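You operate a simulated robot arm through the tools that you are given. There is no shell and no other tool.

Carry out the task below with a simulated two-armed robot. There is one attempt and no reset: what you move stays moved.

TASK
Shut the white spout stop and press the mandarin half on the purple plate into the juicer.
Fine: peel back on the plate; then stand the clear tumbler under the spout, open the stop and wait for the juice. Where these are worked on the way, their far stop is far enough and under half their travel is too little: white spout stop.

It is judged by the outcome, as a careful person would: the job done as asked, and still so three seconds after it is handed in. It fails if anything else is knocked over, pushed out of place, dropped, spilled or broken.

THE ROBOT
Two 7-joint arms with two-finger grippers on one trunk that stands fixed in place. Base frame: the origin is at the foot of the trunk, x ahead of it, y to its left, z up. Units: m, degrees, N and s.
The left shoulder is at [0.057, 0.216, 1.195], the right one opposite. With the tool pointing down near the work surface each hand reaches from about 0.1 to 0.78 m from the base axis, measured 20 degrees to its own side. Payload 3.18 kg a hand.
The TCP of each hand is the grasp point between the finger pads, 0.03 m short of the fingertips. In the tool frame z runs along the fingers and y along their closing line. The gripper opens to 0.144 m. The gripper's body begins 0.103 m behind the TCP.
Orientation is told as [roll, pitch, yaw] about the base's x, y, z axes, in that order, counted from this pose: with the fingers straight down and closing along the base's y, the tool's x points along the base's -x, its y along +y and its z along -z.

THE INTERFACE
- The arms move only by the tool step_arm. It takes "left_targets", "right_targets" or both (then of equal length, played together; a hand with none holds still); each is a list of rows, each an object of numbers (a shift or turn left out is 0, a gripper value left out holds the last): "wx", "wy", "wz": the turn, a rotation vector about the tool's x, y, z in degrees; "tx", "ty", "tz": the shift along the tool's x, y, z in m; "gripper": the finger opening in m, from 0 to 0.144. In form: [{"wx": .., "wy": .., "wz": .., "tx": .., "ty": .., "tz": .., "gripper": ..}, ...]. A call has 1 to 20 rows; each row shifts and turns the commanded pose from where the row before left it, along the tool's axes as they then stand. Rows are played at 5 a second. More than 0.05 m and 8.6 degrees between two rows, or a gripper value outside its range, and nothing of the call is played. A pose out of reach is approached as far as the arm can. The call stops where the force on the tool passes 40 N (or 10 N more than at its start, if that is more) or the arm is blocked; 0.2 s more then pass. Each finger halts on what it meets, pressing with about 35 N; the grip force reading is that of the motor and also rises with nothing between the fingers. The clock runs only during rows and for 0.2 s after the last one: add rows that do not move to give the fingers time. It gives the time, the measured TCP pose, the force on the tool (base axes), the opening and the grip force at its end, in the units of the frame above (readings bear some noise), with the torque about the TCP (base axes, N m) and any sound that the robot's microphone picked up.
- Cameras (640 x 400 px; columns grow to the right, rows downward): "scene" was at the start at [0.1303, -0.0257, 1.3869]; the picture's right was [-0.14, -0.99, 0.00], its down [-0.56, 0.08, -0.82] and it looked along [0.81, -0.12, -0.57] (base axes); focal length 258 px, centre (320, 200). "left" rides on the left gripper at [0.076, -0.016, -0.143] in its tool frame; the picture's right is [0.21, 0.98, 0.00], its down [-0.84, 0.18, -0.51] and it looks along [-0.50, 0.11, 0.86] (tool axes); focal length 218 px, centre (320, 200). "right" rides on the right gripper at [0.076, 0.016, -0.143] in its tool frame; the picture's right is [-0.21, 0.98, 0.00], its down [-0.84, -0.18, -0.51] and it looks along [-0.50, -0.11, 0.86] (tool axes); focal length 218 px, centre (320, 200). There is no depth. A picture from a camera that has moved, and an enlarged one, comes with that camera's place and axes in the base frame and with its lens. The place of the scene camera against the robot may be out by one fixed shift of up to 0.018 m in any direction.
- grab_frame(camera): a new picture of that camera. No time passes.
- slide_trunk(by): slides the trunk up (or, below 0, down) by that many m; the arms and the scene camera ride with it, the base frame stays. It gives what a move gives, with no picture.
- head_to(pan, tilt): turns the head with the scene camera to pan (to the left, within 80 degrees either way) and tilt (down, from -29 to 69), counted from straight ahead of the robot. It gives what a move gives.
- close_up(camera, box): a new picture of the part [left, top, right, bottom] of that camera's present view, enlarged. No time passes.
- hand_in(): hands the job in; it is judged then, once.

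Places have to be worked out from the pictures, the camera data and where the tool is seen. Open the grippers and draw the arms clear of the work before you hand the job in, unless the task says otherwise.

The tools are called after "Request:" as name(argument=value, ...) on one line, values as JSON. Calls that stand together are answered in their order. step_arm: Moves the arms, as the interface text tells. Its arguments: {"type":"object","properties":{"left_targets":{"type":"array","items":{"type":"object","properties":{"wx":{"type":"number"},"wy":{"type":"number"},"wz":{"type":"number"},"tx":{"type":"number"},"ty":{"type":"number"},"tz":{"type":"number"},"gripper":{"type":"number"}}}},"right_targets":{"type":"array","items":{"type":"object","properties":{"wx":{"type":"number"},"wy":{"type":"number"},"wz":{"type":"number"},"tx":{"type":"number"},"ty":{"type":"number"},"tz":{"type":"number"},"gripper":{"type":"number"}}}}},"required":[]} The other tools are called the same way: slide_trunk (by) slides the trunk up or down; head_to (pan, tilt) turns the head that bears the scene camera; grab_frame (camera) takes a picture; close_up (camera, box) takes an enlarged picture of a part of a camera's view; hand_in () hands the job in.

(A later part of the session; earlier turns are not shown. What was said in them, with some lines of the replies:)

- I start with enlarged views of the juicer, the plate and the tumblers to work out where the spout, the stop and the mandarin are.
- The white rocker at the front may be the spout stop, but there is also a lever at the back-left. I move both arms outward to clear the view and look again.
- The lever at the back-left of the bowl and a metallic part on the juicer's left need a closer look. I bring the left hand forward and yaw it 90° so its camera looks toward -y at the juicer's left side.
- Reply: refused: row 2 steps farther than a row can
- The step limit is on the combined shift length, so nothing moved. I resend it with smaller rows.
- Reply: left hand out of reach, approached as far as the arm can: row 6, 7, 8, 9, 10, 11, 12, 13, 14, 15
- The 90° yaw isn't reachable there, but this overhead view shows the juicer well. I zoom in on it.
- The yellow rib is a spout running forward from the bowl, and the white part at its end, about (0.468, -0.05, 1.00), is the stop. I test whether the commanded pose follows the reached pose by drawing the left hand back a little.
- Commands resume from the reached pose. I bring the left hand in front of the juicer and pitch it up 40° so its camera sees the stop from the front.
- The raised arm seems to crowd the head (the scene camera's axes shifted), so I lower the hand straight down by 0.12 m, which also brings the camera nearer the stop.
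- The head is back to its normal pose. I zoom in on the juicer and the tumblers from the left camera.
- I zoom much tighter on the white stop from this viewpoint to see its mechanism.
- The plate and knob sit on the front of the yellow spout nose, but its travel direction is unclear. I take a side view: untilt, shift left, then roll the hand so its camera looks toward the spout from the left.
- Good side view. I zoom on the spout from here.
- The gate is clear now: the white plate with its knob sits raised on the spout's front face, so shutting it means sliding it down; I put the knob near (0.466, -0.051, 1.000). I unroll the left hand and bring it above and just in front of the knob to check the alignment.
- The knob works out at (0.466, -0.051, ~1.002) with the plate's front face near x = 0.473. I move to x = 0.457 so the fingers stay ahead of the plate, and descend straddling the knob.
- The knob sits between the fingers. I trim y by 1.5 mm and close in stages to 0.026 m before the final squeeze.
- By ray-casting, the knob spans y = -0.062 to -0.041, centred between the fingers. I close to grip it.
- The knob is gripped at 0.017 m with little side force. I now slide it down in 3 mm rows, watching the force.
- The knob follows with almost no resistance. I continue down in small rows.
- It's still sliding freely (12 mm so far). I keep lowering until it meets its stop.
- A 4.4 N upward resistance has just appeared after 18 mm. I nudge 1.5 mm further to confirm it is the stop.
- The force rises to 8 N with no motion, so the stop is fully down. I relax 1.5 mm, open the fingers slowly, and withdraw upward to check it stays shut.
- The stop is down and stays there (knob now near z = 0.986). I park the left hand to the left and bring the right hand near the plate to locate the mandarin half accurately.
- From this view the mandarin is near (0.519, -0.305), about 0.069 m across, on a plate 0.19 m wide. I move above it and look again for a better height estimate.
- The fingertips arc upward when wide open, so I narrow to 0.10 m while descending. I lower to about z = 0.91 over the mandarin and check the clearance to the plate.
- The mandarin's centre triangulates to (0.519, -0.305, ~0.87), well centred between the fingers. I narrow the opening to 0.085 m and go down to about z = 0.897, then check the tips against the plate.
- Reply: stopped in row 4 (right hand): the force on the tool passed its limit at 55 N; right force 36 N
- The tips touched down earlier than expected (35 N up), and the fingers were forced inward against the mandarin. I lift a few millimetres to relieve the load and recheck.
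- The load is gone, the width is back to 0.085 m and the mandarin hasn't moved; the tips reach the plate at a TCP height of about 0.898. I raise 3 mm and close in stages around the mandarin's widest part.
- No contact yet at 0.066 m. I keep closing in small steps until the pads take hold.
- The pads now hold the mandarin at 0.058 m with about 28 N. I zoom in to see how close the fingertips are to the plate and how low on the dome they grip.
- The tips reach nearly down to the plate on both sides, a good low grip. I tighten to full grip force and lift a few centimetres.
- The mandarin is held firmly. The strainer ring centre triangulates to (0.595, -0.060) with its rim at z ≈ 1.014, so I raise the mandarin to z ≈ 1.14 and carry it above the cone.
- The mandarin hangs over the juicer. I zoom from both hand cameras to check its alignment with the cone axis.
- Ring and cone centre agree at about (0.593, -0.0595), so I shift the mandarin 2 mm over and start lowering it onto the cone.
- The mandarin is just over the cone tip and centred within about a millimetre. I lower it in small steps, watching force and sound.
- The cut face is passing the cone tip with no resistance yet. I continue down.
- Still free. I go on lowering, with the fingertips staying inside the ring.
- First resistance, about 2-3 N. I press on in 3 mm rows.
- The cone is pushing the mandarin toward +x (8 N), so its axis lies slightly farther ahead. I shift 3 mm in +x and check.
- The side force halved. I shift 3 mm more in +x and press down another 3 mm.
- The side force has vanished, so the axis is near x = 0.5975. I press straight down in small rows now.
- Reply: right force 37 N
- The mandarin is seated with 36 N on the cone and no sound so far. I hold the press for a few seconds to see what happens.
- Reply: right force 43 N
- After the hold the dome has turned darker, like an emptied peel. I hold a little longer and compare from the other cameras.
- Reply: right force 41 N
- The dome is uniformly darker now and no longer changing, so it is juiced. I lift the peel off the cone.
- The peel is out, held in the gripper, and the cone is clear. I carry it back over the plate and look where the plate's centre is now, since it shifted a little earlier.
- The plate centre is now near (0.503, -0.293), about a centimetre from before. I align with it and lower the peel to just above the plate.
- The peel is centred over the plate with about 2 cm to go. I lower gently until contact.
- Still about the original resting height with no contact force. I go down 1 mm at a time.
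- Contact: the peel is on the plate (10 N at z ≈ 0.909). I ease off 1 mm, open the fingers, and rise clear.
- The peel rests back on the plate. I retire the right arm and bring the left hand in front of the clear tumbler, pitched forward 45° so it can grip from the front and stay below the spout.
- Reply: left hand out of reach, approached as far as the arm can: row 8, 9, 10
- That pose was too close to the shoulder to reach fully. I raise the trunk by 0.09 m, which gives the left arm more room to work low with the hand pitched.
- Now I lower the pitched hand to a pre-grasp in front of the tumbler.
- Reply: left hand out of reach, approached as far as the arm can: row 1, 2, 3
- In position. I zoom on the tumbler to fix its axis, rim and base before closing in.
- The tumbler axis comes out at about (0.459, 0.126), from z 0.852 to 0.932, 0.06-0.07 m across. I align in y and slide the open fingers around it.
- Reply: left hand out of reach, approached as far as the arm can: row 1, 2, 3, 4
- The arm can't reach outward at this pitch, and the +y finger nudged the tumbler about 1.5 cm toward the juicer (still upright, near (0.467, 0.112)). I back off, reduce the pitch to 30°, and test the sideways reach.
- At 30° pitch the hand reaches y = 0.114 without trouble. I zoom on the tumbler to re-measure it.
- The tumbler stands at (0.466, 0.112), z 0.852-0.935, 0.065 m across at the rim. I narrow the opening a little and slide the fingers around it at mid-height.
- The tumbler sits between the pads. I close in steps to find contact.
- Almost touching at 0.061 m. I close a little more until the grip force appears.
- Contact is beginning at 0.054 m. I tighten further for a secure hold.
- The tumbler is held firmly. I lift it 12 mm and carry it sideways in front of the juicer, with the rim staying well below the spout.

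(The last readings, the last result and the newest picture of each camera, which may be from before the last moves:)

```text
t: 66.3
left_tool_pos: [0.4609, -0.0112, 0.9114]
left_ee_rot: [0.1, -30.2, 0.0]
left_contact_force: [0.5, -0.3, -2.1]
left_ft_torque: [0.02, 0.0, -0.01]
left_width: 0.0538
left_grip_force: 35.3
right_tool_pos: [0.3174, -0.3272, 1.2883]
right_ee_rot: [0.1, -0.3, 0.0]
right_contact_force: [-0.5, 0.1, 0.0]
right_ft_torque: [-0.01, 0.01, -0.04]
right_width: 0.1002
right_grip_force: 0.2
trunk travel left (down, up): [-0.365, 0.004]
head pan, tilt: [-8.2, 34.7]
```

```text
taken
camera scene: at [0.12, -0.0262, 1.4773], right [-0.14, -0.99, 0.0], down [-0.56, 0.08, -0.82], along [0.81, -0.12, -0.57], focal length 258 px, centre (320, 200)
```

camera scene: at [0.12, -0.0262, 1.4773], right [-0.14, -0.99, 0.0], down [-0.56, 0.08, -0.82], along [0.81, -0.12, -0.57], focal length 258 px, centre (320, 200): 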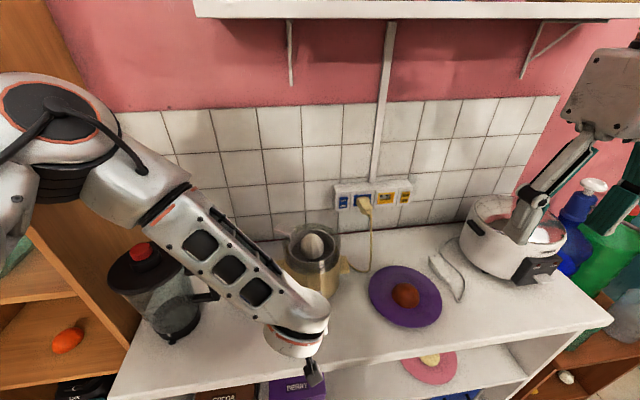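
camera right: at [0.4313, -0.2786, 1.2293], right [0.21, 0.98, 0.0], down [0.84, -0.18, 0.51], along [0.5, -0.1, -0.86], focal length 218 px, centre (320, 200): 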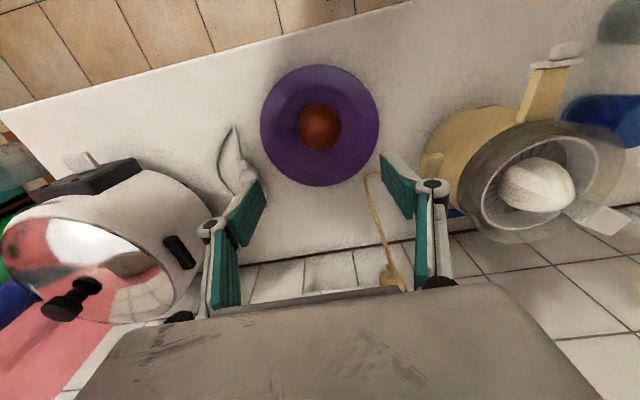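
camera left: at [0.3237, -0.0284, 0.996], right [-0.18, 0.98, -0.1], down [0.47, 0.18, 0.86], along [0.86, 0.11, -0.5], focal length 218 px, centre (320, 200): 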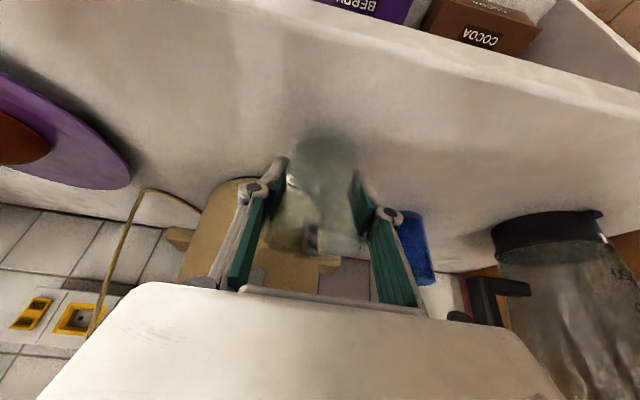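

Carried well. I zoom in to see the spout relative to the tumbler and fingers.

Request:
close_up(camera="left", box=[200, 110, 440, 310])

Request:
close_up(camera="right", box=[400, 60, 640, 260])

```text
2.00 times, centred on (320, 210) of left
camera zoom: at [0.3237, -0.0284, 0.996], right [-0.18, 0.98, -0.1], down [0.47, 0.18, 0.86], along [0.86, 0.11, -0.5], focal length 436 px, centre (320, 180)
```

zoom: 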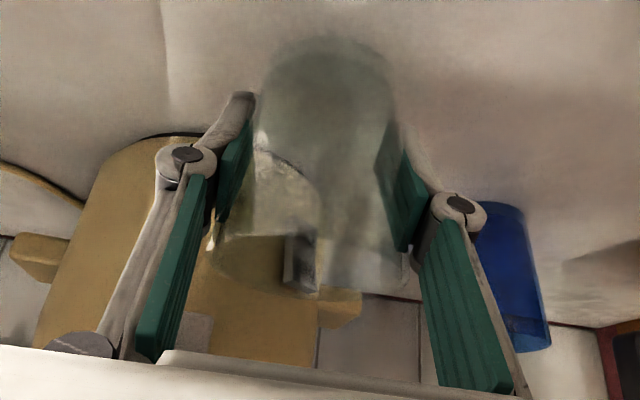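

```text
2.00 times, centred on (520, 160) of right
camera zoom: at [0.24, -0.3105, 1.4286], right [0.21, 0.98, 0.0], down [0.84, -0.18, 0.51], along [0.5, -0.1, -0.86], focal length 436 px, centre (-80, 280)
```

zoom: 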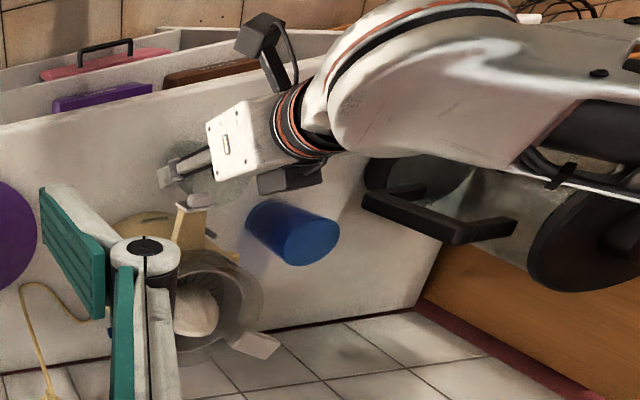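

The finger line passes in front of the knob with clearance. I move the last 4 cm to centre the tumbler under the spout.

Request:
step_arm(left_targets=[{"ty": -0.015}, {"ty": -0.015}, {"ty": -0.0105}, {}])

Request:
close_up(camera="left", box=[200, 110, 440, 310])

Request:
close_up(camera="right", box=[400, 60, 560, 220])

```text
t: 67.3
left_tool_pos: [0.4614, -0.0493, 0.9112]
left_ee_rot: [0.1, -30.2, 0.0]
left_contact_force: [0.6, -0.3, -2.7]
left_ft_torque: [0.0, 0.0, -0.02]
left_width: 0.0533
left_grip_force: 34.8
right_tool_pos: [0.3163, -0.3262, 1.2864]
right_ee_rot: [0.2, -0.2, 0.0]
right_contact_force: [0.1, 0.7, 0.0]
right_ft_torque: [0.03, 0.02, -0.03]
right_width: 0.0999
right_grip_force: 0.1
trunk travel left (down, up): [-0.365, 0.004]
head pan, tilt: [-8.2, 34.7]
```

```text
2.00 times, centred on (320, 210) of left
camera zoom: at [0.3236, -0.0673, 0.9961], right [-0.18, 0.98, -0.1], down [0.48, 0.18, 0.86], along [0.86, 0.11, -0.5], focal length 436 px, centre (320, 180)
```

zoom: 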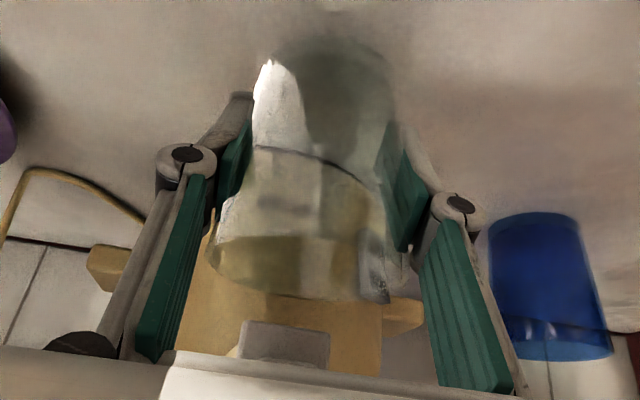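

```text
2.50 times, centred on (480, 140) of right
camera zoom: at [0.2402, -0.3096, 1.4288], right [0.21, 0.98, 0.0], down [0.84, -0.18, 0.51], along [0.5, -0.1, -0.86], focal length 546 px, centre (-80, 350)
```

zoom: 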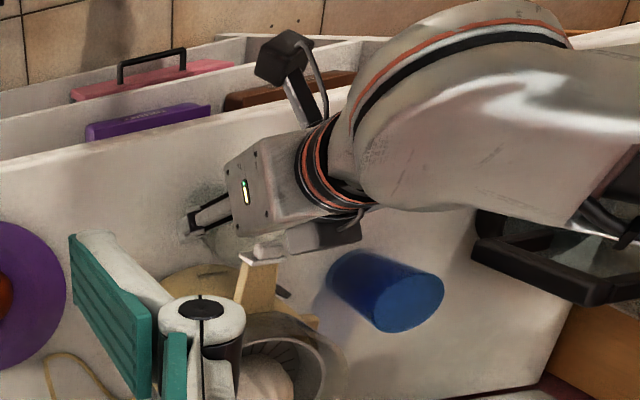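

The tumbler is almost under the spout; knob centre shows about 3 mm further in -y, and I want the tumbler axis at x ≈ 0.473 so the stream falls inside. I make that trim and lower it gently to the counter.

Request:
step_arm(left_targets=[{"tx": -0.0065, "tz": 0.0038, "ty": -0.003}, {"tz": 0.0043, "tx": 0.0025}, {"tz": 0.0035, "tx": 0.002}, {}])

Request:
close_up(camera="left", box=[200, 110, 440, 310])

```text
t: 68.3
left_tool_pos: [0.4684, -0.0519, 0.9032]
left_ee_rot: [0.0, -30.1, 0.0]
left_contact_force: [0.8, 0.2, -1.6]
left_ft_torque: [-0.01, 0.01, 0.02]
left_width: 0.0535
left_grip_force: 35.5
right_tool_pos: [0.3167, -0.3249, 1.288]
right_ee_rot: [0.1, -0.3, -0.1]
right_contact_force: [0.6, -0.6, -0.3]
right_ft_torque: [-0.01, 0.01, 0.0]
right_width: 0.0998
right_grip_force: 0.0
trunk travel left (down, up): [-0.365, 0.004]
head pan, tilt: [-8.2, 34.7]
```

```text
2.00 times, centred on (320, 210) of left
camera zoom: at [0.3307, -0.0698, 0.9864], right [-0.18, 0.98, -0.1], down [0.48, 0.18, 0.86], along [0.86, 0.11, -0.5], focal length 436 px, centre (320, 180)
```

zoom: 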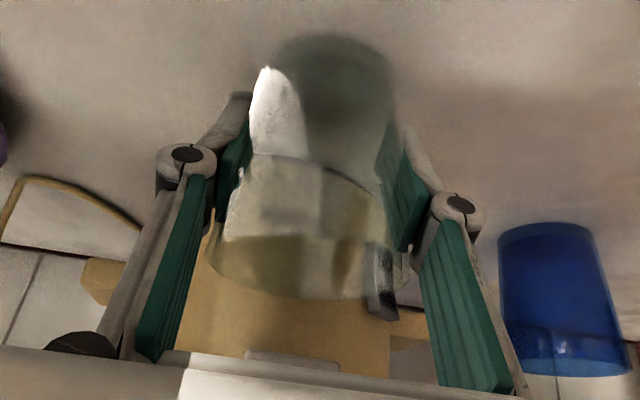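

Knob and tumbler line up in y. I lower the last 3-4 mm in tiny steps until the base touches the counter.

Request:
step_arm(left_targets=[{"tz": 0.0013, "tx": 0.00075}, {"tz": 0.0013, "tx": 0.00075}])

```text
t: 68.9
left_tool_pos: [0.468, -0.0512, 0.8996]
left_ee_rot: [0.0, -30.1, 0.0]
left_contact_force: [-0.2, 0.1, -0.8]
left_ft_torque: [0.0, -0.03, 0.03]
left_width: 0.0535
left_grip_force: 34.3
right_tool_pos: [0.3179, -0.3252, 1.2867]
right_ee_rot: [0.2, -0.3, 0.0]
right_contact_force: [-0.5, -1.0, -0.5]
right_ft_torque: [0.03, -0.01, 0.0]
right_width: 0.1
right_grip_force: 0.0
trunk travel left (down, up): [-0.365, 0.004]
head pan, tilt: [-8.2, 34.7]
```

The hanging weight is starting to be relieved. One more millimetre.

Request:
step_arm(left_targets=[{"tz": 0.0009, "tx": 0.0005}, {}])

```text
t: 69.5
left_tool_pos: [0.4675, -0.0517, 0.9005]
left_ee_rot: [0.0, -30.2, 0.0]
left_contact_force: [0.0, 1.0, 7.3]
left_ft_torque: [0.14, 0.19, -0.01]
left_width: 0.0536
left_grip_force: 34.6
right_tool_pos: [0.317, -0.3256, 1.2879]
right_ee_rot: [0.0, -0.4, 0.0]
right_contact_force: [0.2, -0.8, -0.2]
right_ft_torque: [0.01, -0.01, 0.0]
right_width: 0.1001
right_grip_force: 0.1
trunk travel left (down, up): [-0.365, 0.004]
head pan, tilt: [-8.2, 34.7]
```

The base is on the counter (7 N). I ease up half a millimetre, open the fingers gradually, and draw the hand back.

Request:
step_arm(left_targets=[{"tz": -0.0005, "tx": -0.0003}, {"gripper": 0.056}, {"gripper": 0.06}, {"gripper": 0.07}, {"gripper": 0.085}, {"gripper": 0.1}, {}])

Request:
grab_frame(camera="left")

```text
t: 71.1
left_tool_pos: [0.4684, -0.0516, 0.8988]
left_ee_rot: [0.1, -30.1, 0.0]
left_contact_force: [0.8, 0.4, -0.2]
left_ft_torque: [0.0, 0.0, -0.01]
left_width: 0.1
left_grip_force: 0.1
right_tool_pos: [0.3172, -0.3257, 1.2873]
right_ee_rot: [0.2, -0.3, 0.0]
right_contact_force: [0.2, -0.9, 0.0]
right_ft_torque: [0.0, -0.01, -0.01]
right_width: 0.0999
right_grip_force: 0.1
trunk travel left (down, up): [-0.365, 0.004]
head pan, tilt: [-8.2, 34.7]
```

```text
taken
camera left: at [0.3306, -0.0697, 0.9834], right [-0.18, 0.98, -0.1], down [0.47, 0.18, 0.86], along [0.86, 0.11, -0.5], focal length 218 px, centre (320, 200)
```

left: 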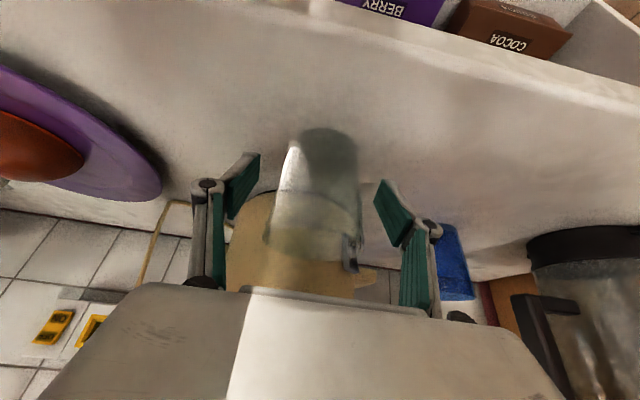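

The tumbler stands free under the spout. I withdraw straight back and then up, and look at the arrangement.

Request:
step_arm(left_targets=[{"tx": 0.0303, "tz": -0.0175}, {"tx": 0.0303, "tz": -0.0175}, {"tx": 0.02, "tz": -0.035}, {"tz": -0.035, "tx": -0.01}])

Request:
grab_frame(camera="left")

Request:
close_up(camera="left", box=[220, 60, 420, 230])

Request:
grab_frame(camera="scene")

```text
t: 72.2
left_tool_pos: [0.344, 0.0195, 0.8855]
left_ee_rot: [6.1, -22.6, 4.6]
left_contact_force: [0.2, 0.0, 0.1]
left_ft_torque: [0.0, 0.01, -0.02]
left_width: 0.0999
left_grip_force: 0.0
right_tool_pos: [0.3164, -0.3259, 1.2881]
right_ee_rot: [0.1, -0.3, 0.0]
right_contact_force: [0.9, 0.8, -0.4]
right_ft_torque: [0.01, 0.01, 0.03]
right_width: 0.0997
right_grip_force: 0.0
trunk travel left (down, up): [-0.365, 0.004]
head pan, tilt: [-8.2, 34.7]
stopped in row 4 (left hand): the arm was blocked; the commanded pose is now the measured one
```

```text
taken
camera left: at [0.2236, -0.0234, 0.9833], right [-0.31, 0.95, 0.02], down [0.57, 0.17, 0.81], along [0.76, 0.26, -0.59], focal length 218 px, centre (320, 200)
```

left: 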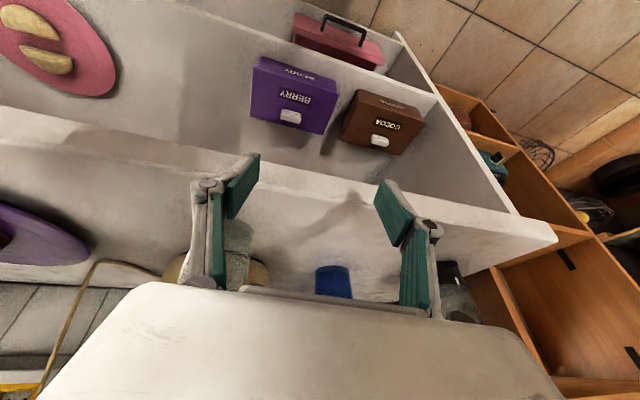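

```text
2.35 times, centred on (320, 145) of left
camera zoom: at [0.2236, -0.0234, 0.9833], right [-0.31, 0.95, 0.02], down [0.57, 0.17, 0.81], along [0.76, 0.26, -0.59], focal length 514 px, centre (320, 329)
```

zoom: 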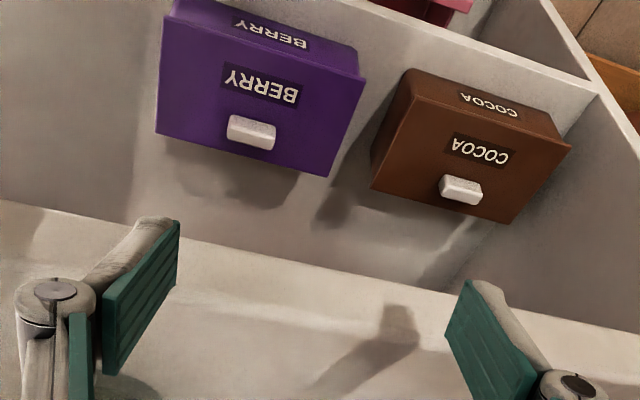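

```text
taken
camera scene: at [0.1203, -0.0256, 1.4772], right [-0.14, -0.99, 0.0], down [-0.56, 0.08, -0.82], along [0.81, -0.12, -0.57], focal length 258 px, centre (320, 200)
```

scene: 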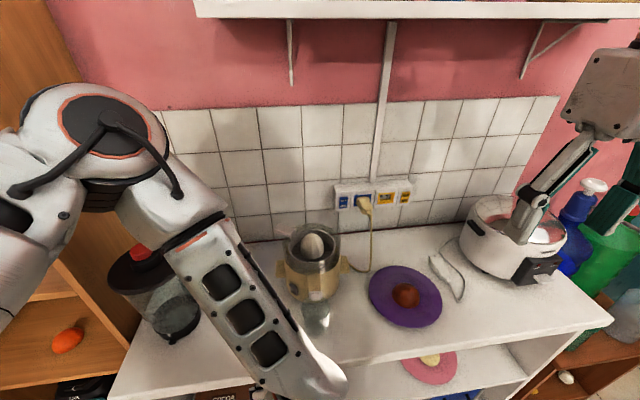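

The arm took an odd path and got blocked while retreating. I check that the tumbler is still upright under the spout.

Request:
close_up(camera="scene", box=[260, 220, 380, 350])

Request:
grab_frame(camera="right")

Request:
close_up(camera="right", box=[400, 80, 560, 240])

```text
3.08 times, centred on (320, 285) of scene
camera zoom: at [0.1203, -0.0256, 1.4772], right [-0.14, -0.99, 0.0], down [-0.56, 0.08, -0.82], along [0.81, -0.12, -0.57], focal length 795 px, centre (320, -62)
```

zoom: 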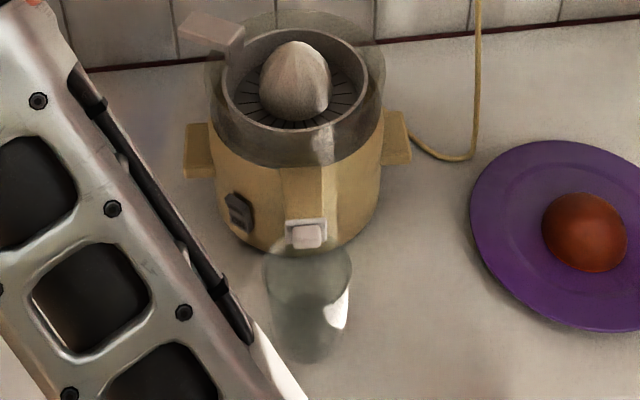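

```text
taken
camera right: at [0.2403, -0.3099, 1.4287], right [0.21, 0.98, 0.0], down [0.84, -0.18, 0.51], along [0.5, -0.1, -0.86], focal length 218 px, centre (320, 200)
```

right: 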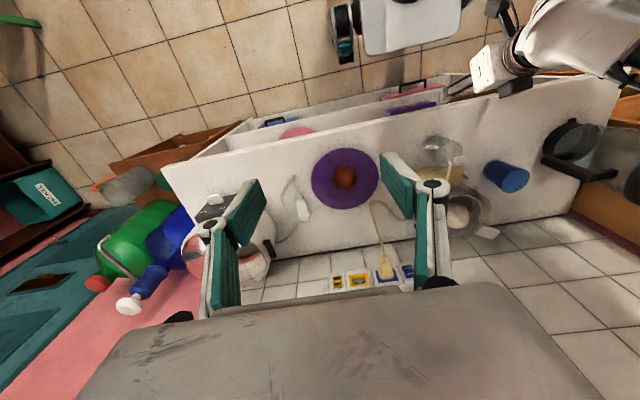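

```text
2.50 times, centred on (480, 160) of right
camera zoom: at [0.2403, -0.3099, 1.4287], right [0.21, 0.98, 0.0], down [0.84, -0.18, 0.51], along [0.5, -0.1, -0.86], focal length 546 px, centre (-80, 300)
```

zoom: 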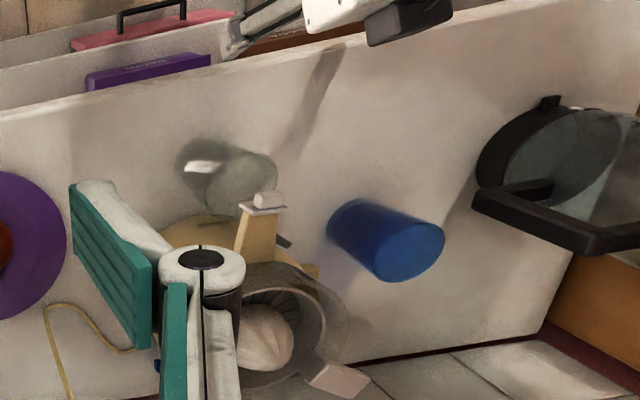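

The tumbler is upright beneath the knob. I raise the left hand out of its cramped spot, back toward a comfortable pose.

Request:
step_arm(left_targets=[{"tz": -0.024, "tx": -0.02}, {"tz": -0.024, "tx": -0.02}, {"tz": -0.027, "tx": -0.015}])

Request:
grab_frame(camera="scene")

Request:
grab_frame(camera="left")

```text
t: 73.2
left_tool_pos: [0.3773, 0.051, 0.953]
left_ee_rot: [10.3, -22.1, 6.2]
left_contact_force: [0.4, 0.4, -0.2]
left_ft_torque: [0.01, 0.01, -0.05]
left_width: 0.1
left_grip_force: 0.2
right_tool_pos: [0.3181, -0.3265, 1.2877]
right_ee_rot: [0.2, -0.4, 0.0]
right_contact_force: [-1.3, 0.2, 0.1]
right_ft_torque: [0.03, -0.01, 0.01]
right_width: 0.0999
right_grip_force: 0.0
trunk travel left (down, up): [-0.365, 0.004]
head pan, tilt: [-8.2, 34.7]
stopped in row 3 (left hand): the arm was blocked; the commanded pose is now the measured one
```

```text
taken
camera scene: at [0.1203, -0.026, 1.4772], right [-0.14, -0.99, 0.0], down [-0.56, 0.08, -0.82], along [0.81, -0.12, -0.57], focal length 258 px, centre (320, 200)
```

scene: 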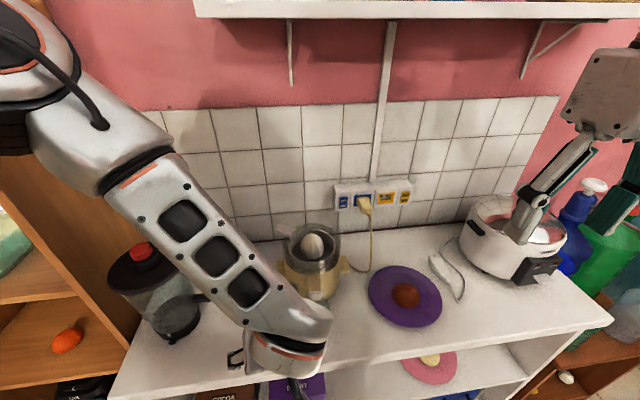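

```text
taken
camera left: at [0.2602, -0.005, 1.0512], right [-0.36, 0.93, 0.08], down [0.57, 0.15, 0.81], along [0.74, 0.34, -0.58], focal length 218 px, centre (320, 200)
```

left: 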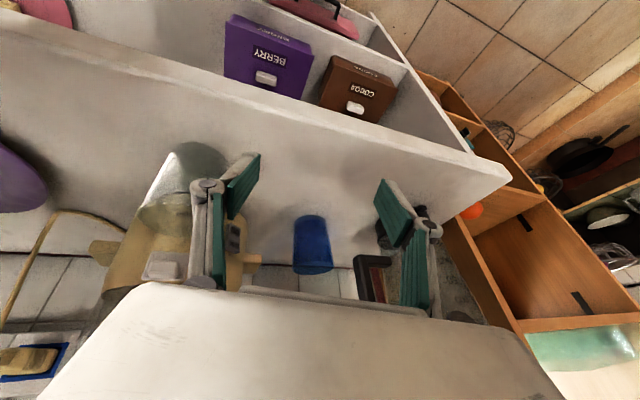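

The hand's orientation is drifting and the arm reports blocked. I unwind the pitch, roll and yaw toward straight-down while moving upward.

Request:
step_arm(left_targets=[{"tz": -0.015, "wy": 6, "wx": 3, "wz": 2}, {"tz": -0.015, "wy": 6, "wx": 3, "wz": 2}, {"tz": -0.015, "wy": 6, "wx": 3, "wz": 2}, {"tz": -0.015, "wy": 4, "wx": 1.3}])

Request:
grab_frame(camera="scene")

Request:
grab_frame(camera="left")

```text
t: 74.2
left_tool_pos: [0.3648, 0.0426, 1.0119]
left_ee_rot: [0.9, 0.2, 1.6]
left_contact_force: [-0.6, 0.1, 0.1]
left_ft_torque: [0.01, 0.01, 0.03]
left_width: 0.1
left_grip_force: 0.0
right_tool_pos: [0.3177, -0.3254, 1.2875]
right_ee_rot: [0.1, -0.3, 0.0]
right_contact_force: [0.3, 0.4, 0.1]
right_ft_torque: [0.0, -0.01, 0.05]
right_width: 0.0997
right_grip_force: 0.0
trunk travel left (down, up): [-0.365, 0.004]
head pan, tilt: [-8.2, 34.7]
```

```text
taken
camera scene: at [0.1201, -0.0256, 1.4772], right [-0.14, -0.99, 0.0], down [-0.56, 0.08, -0.82], along [0.81, -0.12, -0.57], focal length 258 px, centre (320, 200)
```

scene: 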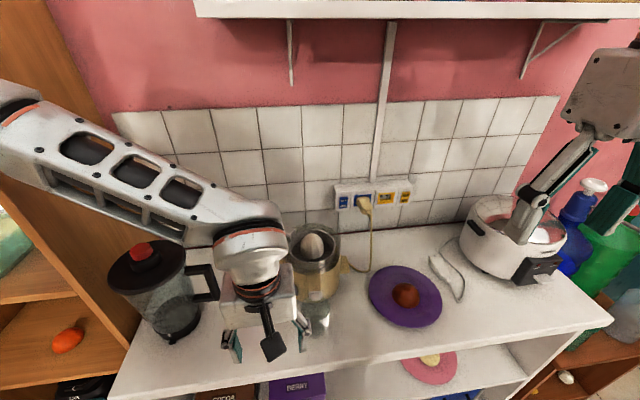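

```text
taken
camera left: at [0.2897, 0.0198, 1.1538], right [-0.23, 0.97, 0.02], down [0.84, 0.2, 0.51], along [0.49, 0.13, -0.86], focal length 218 px, centre (320, 200)
```

left: 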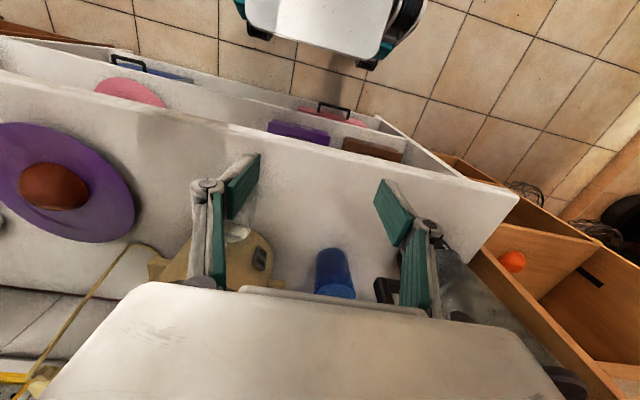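

The hand is straight down again. I rise clear and move over in front of the knob for the same top grip as before.

Request:
step_arm(left_targets=[{"tz": -0.04, "wx": 0.9, "wz": 1.6}, {"tz": -0.04}, {"tz": -0.03}, {"ty": -0.035, "gripper": 0.05}, {"ty": -0.035}, {"ty": -0.025, "tx": -0.015}, {"tx": -0.035}])

Request:
grab_frame(camera="left")

Request:
close_up(camera="left", box=[250, 120, 410, 260])

Request:
grab_frame(camera="scene")

```text
t: 75.8
left_tool_pos: [0.4154, -0.0538, 1.1219]
left_ee_rot: [-0.1, 0.2, 0.1]
left_contact_force: [-0.1, 0.0, 0.1]
left_ft_torque: [-0.03, 0.03, -0.03]
left_width: 0.0498
left_grip_force: 0.1
right_tool_pos: [0.3176, -0.3265, 1.2877]
right_ee_rot: [0.1, -0.2, -0.1]
right_contact_force: [-0.3, -0.3, -0.5]
right_ft_torque: [-0.05, 0.02, 0.02]
right_width: 0.0998
right_grip_force: 0.1
trunk travel left (down, up): [-0.365, 0.004]
head pan, tilt: [-8.2, 34.7]
```

```text
taken
camera left: at [0.3397, -0.0716, 1.264], right [-0.21, 0.98, 0.0], down [0.84, 0.18, 0.5], along [0.49, 0.11, -0.86], focal length 218 px, centre (320, 200)
```

left: 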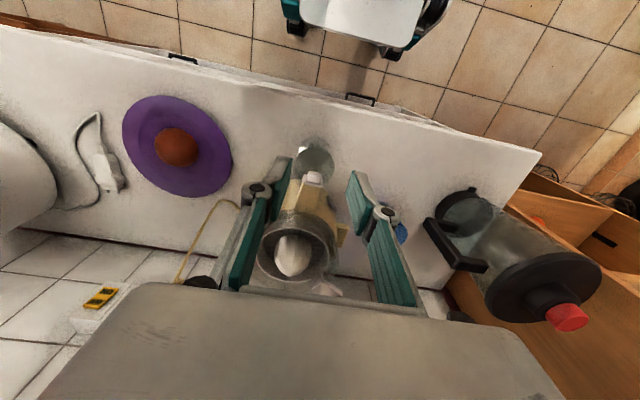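

```text
2.86 times, centred on (330, 190) of left
camera zoom: at [0.3397, -0.0716, 1.264], right [-0.21, 0.98, 0.0], down [0.84, 0.18, 0.5], along [0.49, 0.11, -0.86], focal length 624 px, centre (291, 229)
```

zoom: 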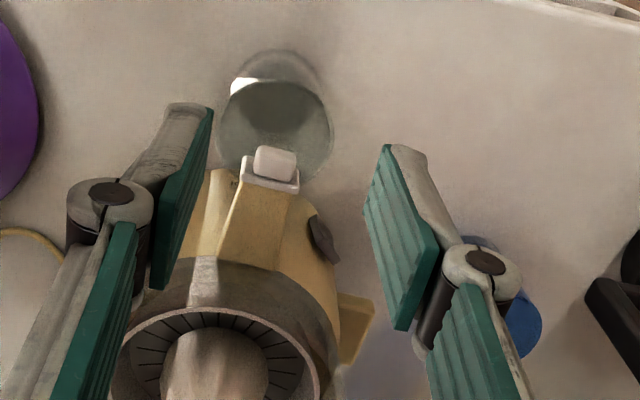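

```text
taken
camera scene: at [0.1207, -0.0247, 1.4772], right [-0.14, -0.99, 0.0], down [-0.56, 0.08, -0.82], along [0.81, -0.12, -0.57], focal length 258 px, centre (320, 200)
```

scene: 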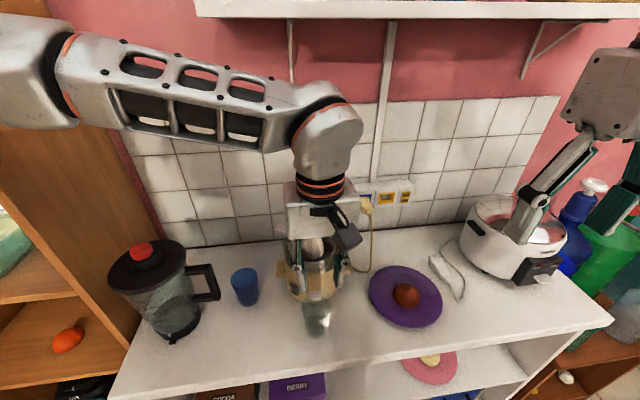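

The tumbler rim centre is at (0.469, -0.053), right below the spout end. I align as before (x 0.4565, y -0.0515) and descend around the knob to z ≈ 0.991.

Request:
step_arm(left_targets=[{"tx": -0.041, "ty": 0.0023}, {"tz": 0.04}, {"tz": 0.04}, {"tz": 0.035}, {"tz": 0.0155}, {}])

Request:
close_up(camera="left", box=[270, 120, 390, 230])

```text
t: 77.2
left_tool_pos: [0.455, -0.0533, 0.9906]
left_ee_rot: [0.0, 0.2, 0.0]
left_contact_force: [0.1, 0.3, 0.6]
left_ft_torque: [0.01, -0.05, 0.02]
left_width: 0.0496
left_grip_force: 0.0
right_tool_pos: [0.3162, -0.3258, 1.2887]
right_ee_rot: [0.1, -0.3, 0.1]
right_contact_force: [0.3, -0.4, 0.4]
right_ft_torque: [-0.03, -0.04, -0.02]
right_width: 0.1
right_grip_force: 0.1
trunk travel left (down, up): [-0.365, 0.004]
head pan, tilt: [-8.2, 34.7]
```

```text
3.64 times, centred on (330, 175) of left
camera zoom: at [0.3786, -0.0708, 1.1325], right [-0.21, 0.98, 0.0], down [0.84, 0.18, 0.5], along [0.49, 0.11, -0.86], focal length 794 px, centre (284, 291)
```

zoom: 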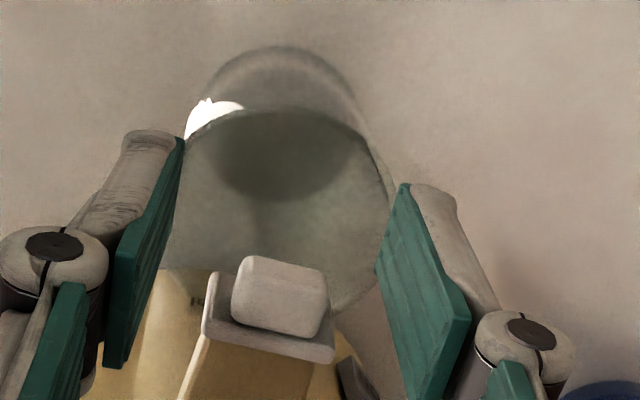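

The knob is centred between the fingers within half a millimetre. I move 1.5 mm forward and close on it.

Request:
step_arm(left_targets=[{"tx": -0.0015, "ty": -0.0004, "gripper": 0.03}, {"gripper": 0.024}, {"gripper": 0.021}, {"gripper": 0.019}, {"gripper": 0.016}, {}])

Request:
close_up(camera="left", box=[270, 120, 390, 230])

```text
t: 78.6
left_tool_pos: [0.4553, -0.054, 0.9914]
left_ee_rot: [0.1, 0.2, 0.0]
left_contact_force: [-1.8, 1.0, -0.3]
left_ft_torque: [-0.03, 0.06, -0.14]
left_width: 0.0181
left_grip_force: 13.0
right_tool_pos: [0.3161, -0.3259, 1.2881]
right_ee_rot: [0.1, -0.3, 0.0]
right_contact_force: [1.1, -0.3, 0.5]
right_ft_torque: [0.0, 0.0, 0.0]
right_width: 0.0997
right_grip_force: 0.1
trunk travel left (down, up): [-0.365, 0.004]
head pan, tilt: [-8.2, 34.7]
```

```text
3.64 times, centred on (330, 175) of left
camera zoom: at [0.3802, -0.0709, 1.1332], right [-0.21, 0.98, 0.0], down [0.84, 0.18, 0.5], along [0.49, 0.11, -0.86], focal length 794 px, centre (284, 291)
```

zoom: 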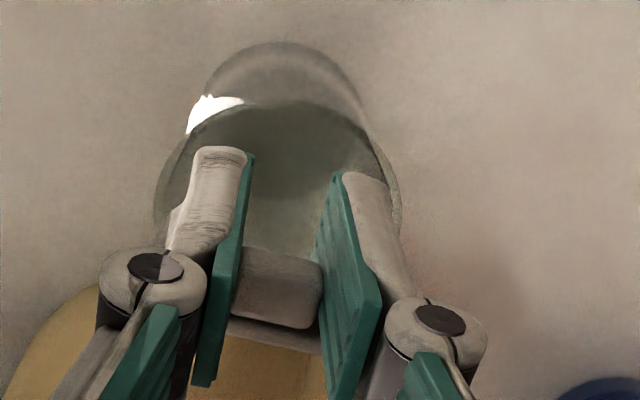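

Gripped. I tighten, then slide the stop up in 3 mm rows toward its open end.

Request:
step_arm(left_targets=[{"gripper": 0.014}, {}, {"tz": -0.003}, {"tz": -0.003}, {"tz": -0.003}])

Request:
close_up(camera="left", box=[270, 120, 390, 230])

```text
t: 79.8
left_tool_pos: [0.4566, -0.0536, 1.0006]
left_ee_rot: [-0.1, 0.2, 0.0]
left_contact_force: [-3.0, -1.1, -0.2]
left_ft_torque: [-0.15, 0.03, -0.34]
left_width: 0.0166
left_grip_force: 35.2
right_tool_pos: [0.3177, -0.327, 1.2878]
right_ee_rot: [0.0, -0.3, -0.1]
right_contact_force: [-0.3, 0.1, -0.8]
right_ft_torque: [0.02, 0.02, 0.03]
right_width: 0.0998
right_grip_force: 0.1
trunk travel left (down, up): [-0.365, 0.004]
head pan, tilt: [-8.2, 34.7]
```

```text
3.64 times, centred on (330, 175) of left
camera zoom: at [0.3802, -0.0709, 1.1423], right [-0.21, 0.98, 0.0], down [0.85, 0.18, 0.5], along [0.49, 0.11, -0.86], focal length 794 px, centre (284, 291)
```

zoom: 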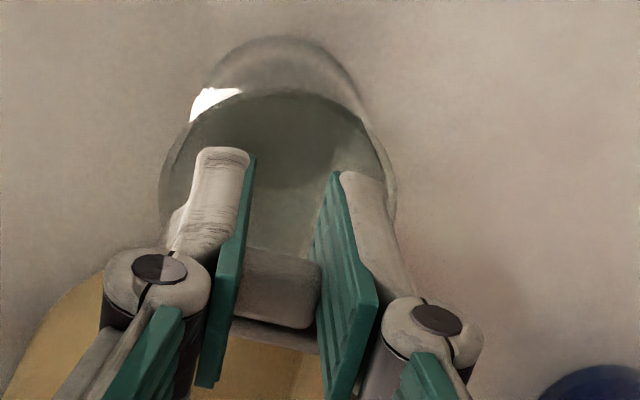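

The knob rises with the fingers at almost no resistance. I continue upward to the open end.

Request:
step_arm(left_targets=[{"tz": -0.003}, {"tz": -0.003}, {"tz": -0.002}])

Request:
close_up(camera="left", box=[270, 120, 390, 230])

```text
t: 80.6
left_tool_pos: [0.4566, -0.0523, 1.0076]
left_ee_rot: [0.0, 0.3, 0.0]
left_contact_force: [-4.3, -2.7, 0.4]
left_ft_torque: [-0.17, 0.45, -0.4]
left_width: 0.0168
left_grip_force: 35.1
right_tool_pos: [0.3169, -0.3254, 1.2881]
right_ee_rot: [0.1, -0.3, 0.0]
right_contact_force: [0.5, -0.3, 0.2]
right_ft_torque: [-0.02, 0.03, 0.0]
right_width: 0.0997
right_grip_force: 0.0
trunk travel left (down, up): [-0.365, 0.004]
head pan, tilt: [-8.2, 34.7]
```

```text
3.64 times, centred on (330, 175) of left
camera zoom: at [0.3805, -0.0701, 1.1497], right [-0.21, 0.98, 0.0], down [0.84, 0.18, 0.5], along [0.49, 0.11, -0.86], focal length 794 px, centre (284, 291)
```

zoom: 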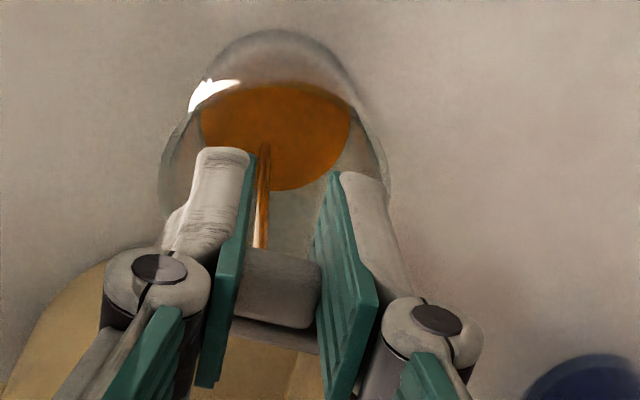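

Juice is streaming into the tumbler. I give the stop one last millimetre up, then wait while it flows.

Request:
step_arm(left_targets=[{"tz": -0.001}, {}, {}, {}, {}, {}])

Request:
close_up(camera="left", box=[270, 120, 390, 230])

Request:
close_up(camera="scene", box=[260, 230, 380, 360])

```text
t: 82.0
left_tool_pos: [0.4574, -0.0521, 1.0092]
left_ee_rot: [0.0, 0.2, 0.0]
left_contact_force: [-1.6, -1.3, -0.3]
left_ft_torque: [-0.15, 0.32, -0.3]
left_width: 0.0168
left_grip_force: 34.8
right_tool_pos: [0.317, -0.3262, 1.2864]
right_ee_rot: [0.0, -0.3, 0.0]
right_contact_force: [0.5, 0.4, 0.0]
right_ft_torque: [0.0, -0.02, -0.02]
right_width: 0.0998
right_grip_force: 0.0
trunk travel left (down, up): [-0.365, 0.004]
head pan, tilt: [-8.2, 34.7]
```

```text
3.64 times, centred on (330, 175) of left
camera zoom: at [0.3812, -0.0702, 1.1512], right [-0.21, 0.98, 0.0], down [0.84, 0.18, 0.5], along [0.49, 0.11, -0.86], focal length 794 px, centre (284, 291)
```

zoom: 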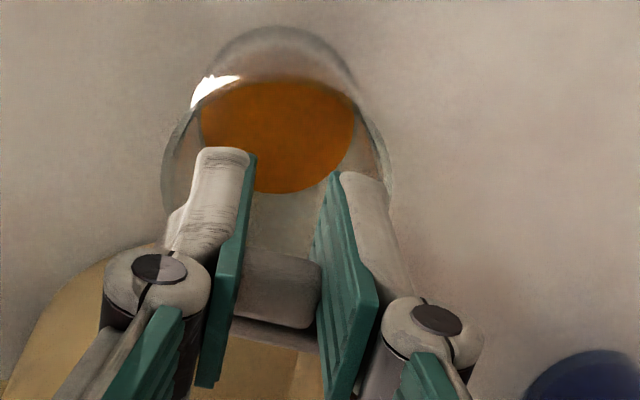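

```text
3.08 times, centred on (320, 295) of scene
camera zoom: at [0.1201, -0.0259, 1.4772], right [-0.14, -0.99, 0.0], down [-0.56, 0.08, -0.82], along [0.81, -0.12, -0.57], focal length 795 px, centre (320, -92)
```

zoom: 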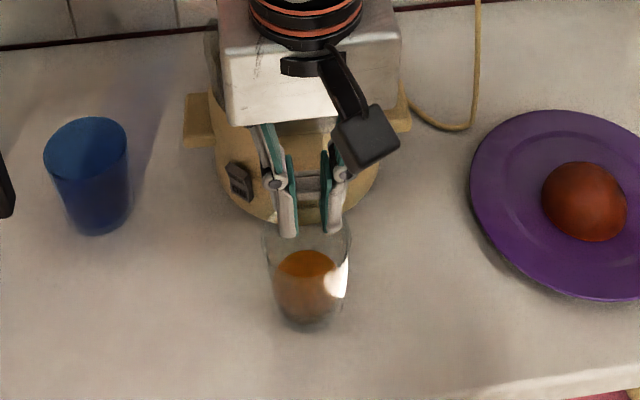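

The stream has ended and juice stands in the tumbler. I open the fingers gently off the knob and withdraw straight up.

Request:
step_arm(left_targets=[{"gripper": 0.019}, {"gripper": 0.024}, {"gripper": 0.032}, {"gripper": 0.045}, {}, {"tz": -0.03}, {"tz": -0.04}, {"tz": -0.04}, {"tx": 0.04}])

Request:
close_up(camera="left", box=[250, 120, 410, 260])

Request:
grab_frame(camera="scene")

```text
t: 84.0
left_tool_pos: [0.4155, -0.0501, 1.1202]
left_ee_rot: [-0.1, 0.2, 0.2]
left_contact_force: [-0.5, -0.3, -0.1]
left_ft_torque: [0.0, 0.0, 0.03]
left_width: 0.0451
left_grip_force: 0.0
right_tool_pos: [0.3167, -0.3258, 1.2879]
right_ee_rot: [0.1, -0.4, 0.0]
right_contact_force: [0.3, -0.5, -0.2]
right_ft_torque: [0.01, -0.02, -0.04]
right_width: 0.1001
right_grip_force: 0.1
trunk travel left (down, up): [-0.365, 0.004]
head pan, tilt: [-8.2, 34.7]
```

```text
2.86 times, centred on (330, 190) of left
camera zoom: at [0.3394, -0.0683, 1.2615], right [-0.21, 0.98, 0.0], down [0.84, 0.18, 0.5], along [0.49, 0.11, -0.86], focal length 624 px, centre (291, 229)
```

zoom: 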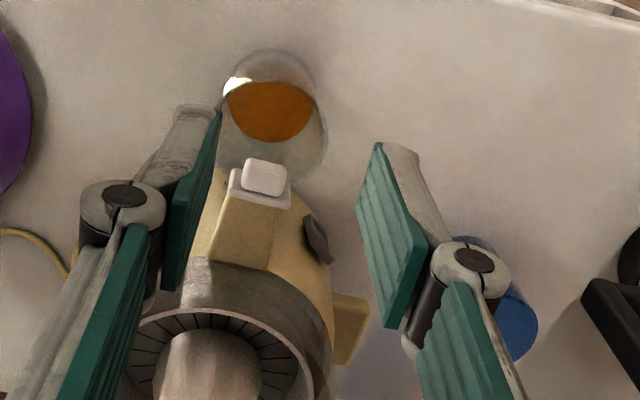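

```text
taken
camera scene: at [0.1192, -0.0256, 1.4773], right [-0.14, -0.99, 0.0], down [-0.56, 0.08, -0.82], along [0.81, -0.12, -0.57], focal length 258 px, centre (320, 200)
```

scene: 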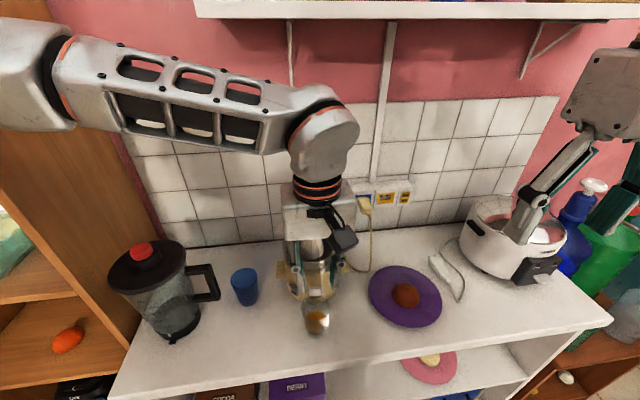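

The knob stays up at z ≈ 1.003 (open), and the tumbler with juice stands undisturbed. I draw the left arm clear to its side and open both grippers.

Request:
step_arm(left_targets=[{"tz": -0.04}, {"tz": -0.04, "tx": 0.02}, {"tz": -0.03, "ty": 0.035}, {"ty": 0.048}, {"ty": 0.048}, {"ty": 0.048}, {"ty": 0.048}, {"ty": 0.045, "gripper": 0.12}, {"tx": 0.03}], right_targets=[{}, {}, {}, {}, {}, {}, {}, {"gripper": 0.12}, {}])

Request:
grab_frame(camera="scene")

Request:
close_up(camera="scene", box=[260, 220, 380, 350])

Request:
close_up(camera="scene", box=[360, 250, 460, 340])

```text
t: 86.0
left_tool_pos: [0.3663, 0.2202, 1.2302]
left_ee_rot: [0.1, 0.2, 0.0]
left_contact_force: [-0.7, 0.0, 0.8]
left_ft_torque: [0.06, -0.01, 0.01]
left_width: 0.1199
left_grip_force: 0.1
right_tool_pos: [0.316, -0.3267, 1.2884]
right_ee_rot: [0.1, -0.4, 0.1]
right_contact_force: [0.2, -1.0, -0.3]
right_ft_torque: [0.04, -0.03, -0.01]
right_width: 0.1199
right_grip_force: 0.0
trunk travel left (down, up): [-0.365, 0.004]
head pan, tilt: [-8.2, 34.7]
```

```text
taken
camera scene: at [0.1193, -0.0268, 1.4773], right [-0.14, -0.99, 0.0], down [-0.56, 0.08, -0.82], along [0.81, -0.12, -0.57], focal length 258 px, centre (320, 200)
```

scene: 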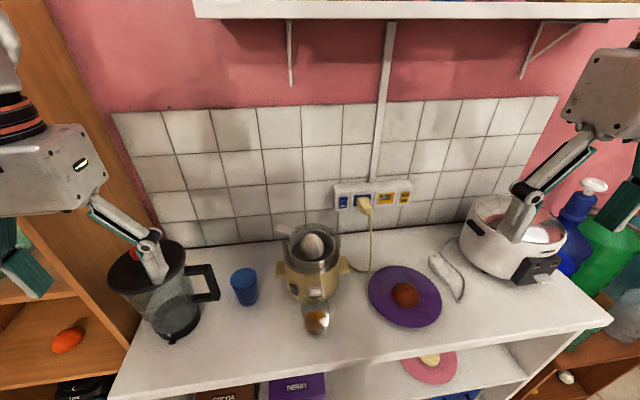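

```text
3.08 times, centred on (320, 285) of scene
camera zoom: at [0.1193, -0.0268, 1.4773], right [-0.14, -0.99, 0.0], down [-0.56, 0.08, -0.82], along [0.81, -0.12, -0.57], focal length 795 px, centre (320, -62)
```

zoom: 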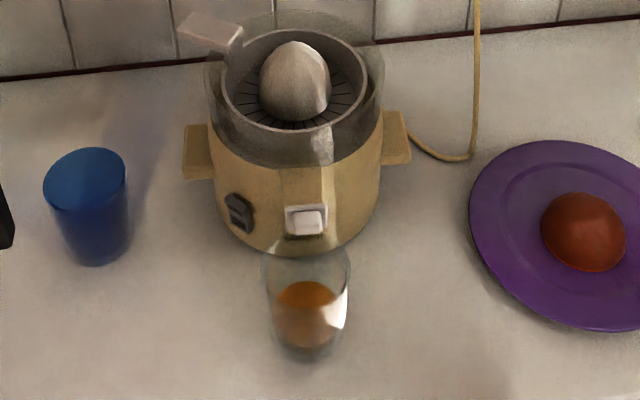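

```text
4.44 times, centred on (410, 295) of scene
camera zoom: at [0.1193, -0.0268, 1.4773], right [-0.14, -0.99, 0.0], down [-0.56, 0.08, -0.82], along [0.81, -0.12, -0.57], focal length 1149 px, centre (-80, -222)
```

zoom: 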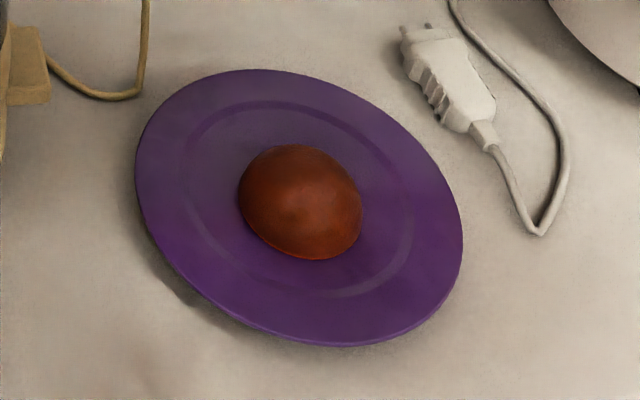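

Everything looks in order: stop open, juice in the tumbler, peel on the plate, arms clear. I wait two more seconds and check the tumbler one final time for any change or drip.

Request:
step_arm(left_targets=[{}, {}, {}, {}, {}, {}, {}, {}, {}, {}])

Request:
close_up(camera="scene", box=[280, 260, 350, 340])

Request:
grab_frame(camera="right")

Request:
grab_frame(camera="left")

```text
t: 88.2
left_tool_pos: [0.3665, 0.2187, 1.2291]
left_ee_rot: [0.0, 0.2, 0.0]
left_contact_force: [-0.1, -0.3, -0.5]
left_ft_torque: [-0.02, 0.0, 0.0]
left_width: 0.1201
left_grip_force: 0.0
right_tool_pos: [0.3174, -0.3261, 1.2875]
right_ee_rot: [0.1, -0.2, 0.0]
right_contact_force: [-0.6, 0.4, 0.4]
right_ft_torque: [-0.01, -0.01, -0.02]
right_width: 0.1199
right_grip_force: 0.1
trunk travel left (down, up): [-0.365, 0.004]
head pan, tilt: [-8.2, 34.7]
```

```text
5.00 times, centred on (315, 300) of scene
camera zoom: at [0.12, -0.0257, 1.4773], right [-0.14, -0.99, 0.0], down [-0.56, 0.08, -0.82], along [0.81, -0.12, -0.57], focal length 1292 px, centre (345, -300)
```

zoom: 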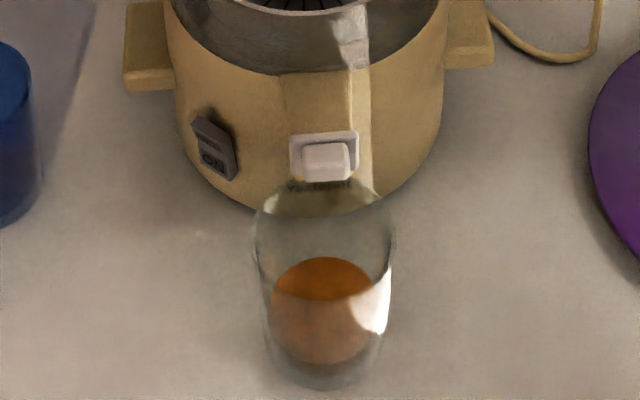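

```text
taken
camera right: at [0.24, -0.31, 1.4288], right [0.21, 0.98, 0.0], down [0.84, -0.18, 0.51], along [0.5, -0.1, -0.86], focal length 218 px, centre (320, 200)
```

right: 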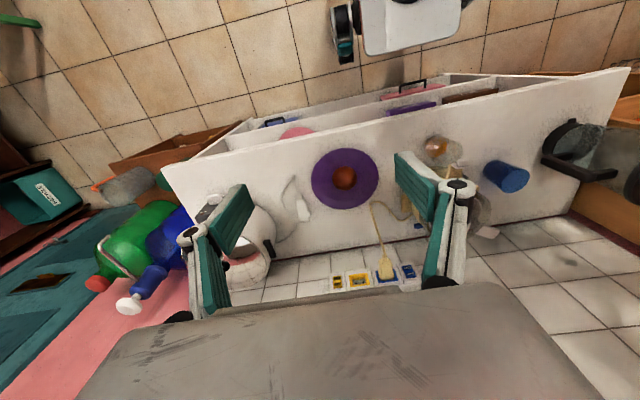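

```text
taken
camera left: at [0.2908, 0.2022, 1.3712], right [-0.21, 0.98, 0.0], down [0.84, 0.18, 0.5], along [0.49, 0.11, -0.86], focal length 218 px, centre (320, 200)
```

left: 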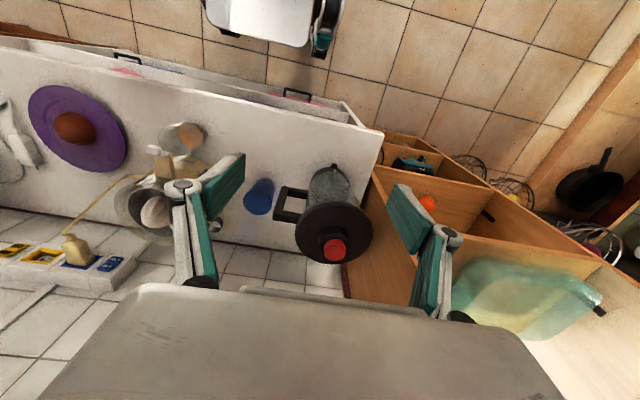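

The juice level is steady with no spill, the tumbler stands under the open spout, and the peel is on the plate. The surroundings are undisturbed and both arms are clear with open grippers, so I hand in.

Request:
hand_in()

```text
The job is handed in.
```

The job is done and handed in. The mandarin half is juiced, the peel is back on the purple plate, and the clear tumbler under the spout holds the juice.

- **Spout stop:** it slid down about 18 mm to its lower end before juicing. It was raised back to the open end once the tumbler was in place.
- **Pressing:** I held the mandarin on the cone at about 40 N for four seconds. The rind turned dark and then stopped changing. I heard no motor sound, so it was pressed by force alone.
- **Juice:** it ran into the tumbler and the stream stopped on its own. The level was steady in the last picture and I saw no spill.

Two things shifted along the way. The purple plate slid about a centimetre when my fingertips touched it, and I set the peel at its new centre. The tumbler was nudged about 1.5 cm on the first approach, but it stayed upright.

Both arms were clear of the work with grippers open at hand-in. The trunk was left raised by 0.09 m.
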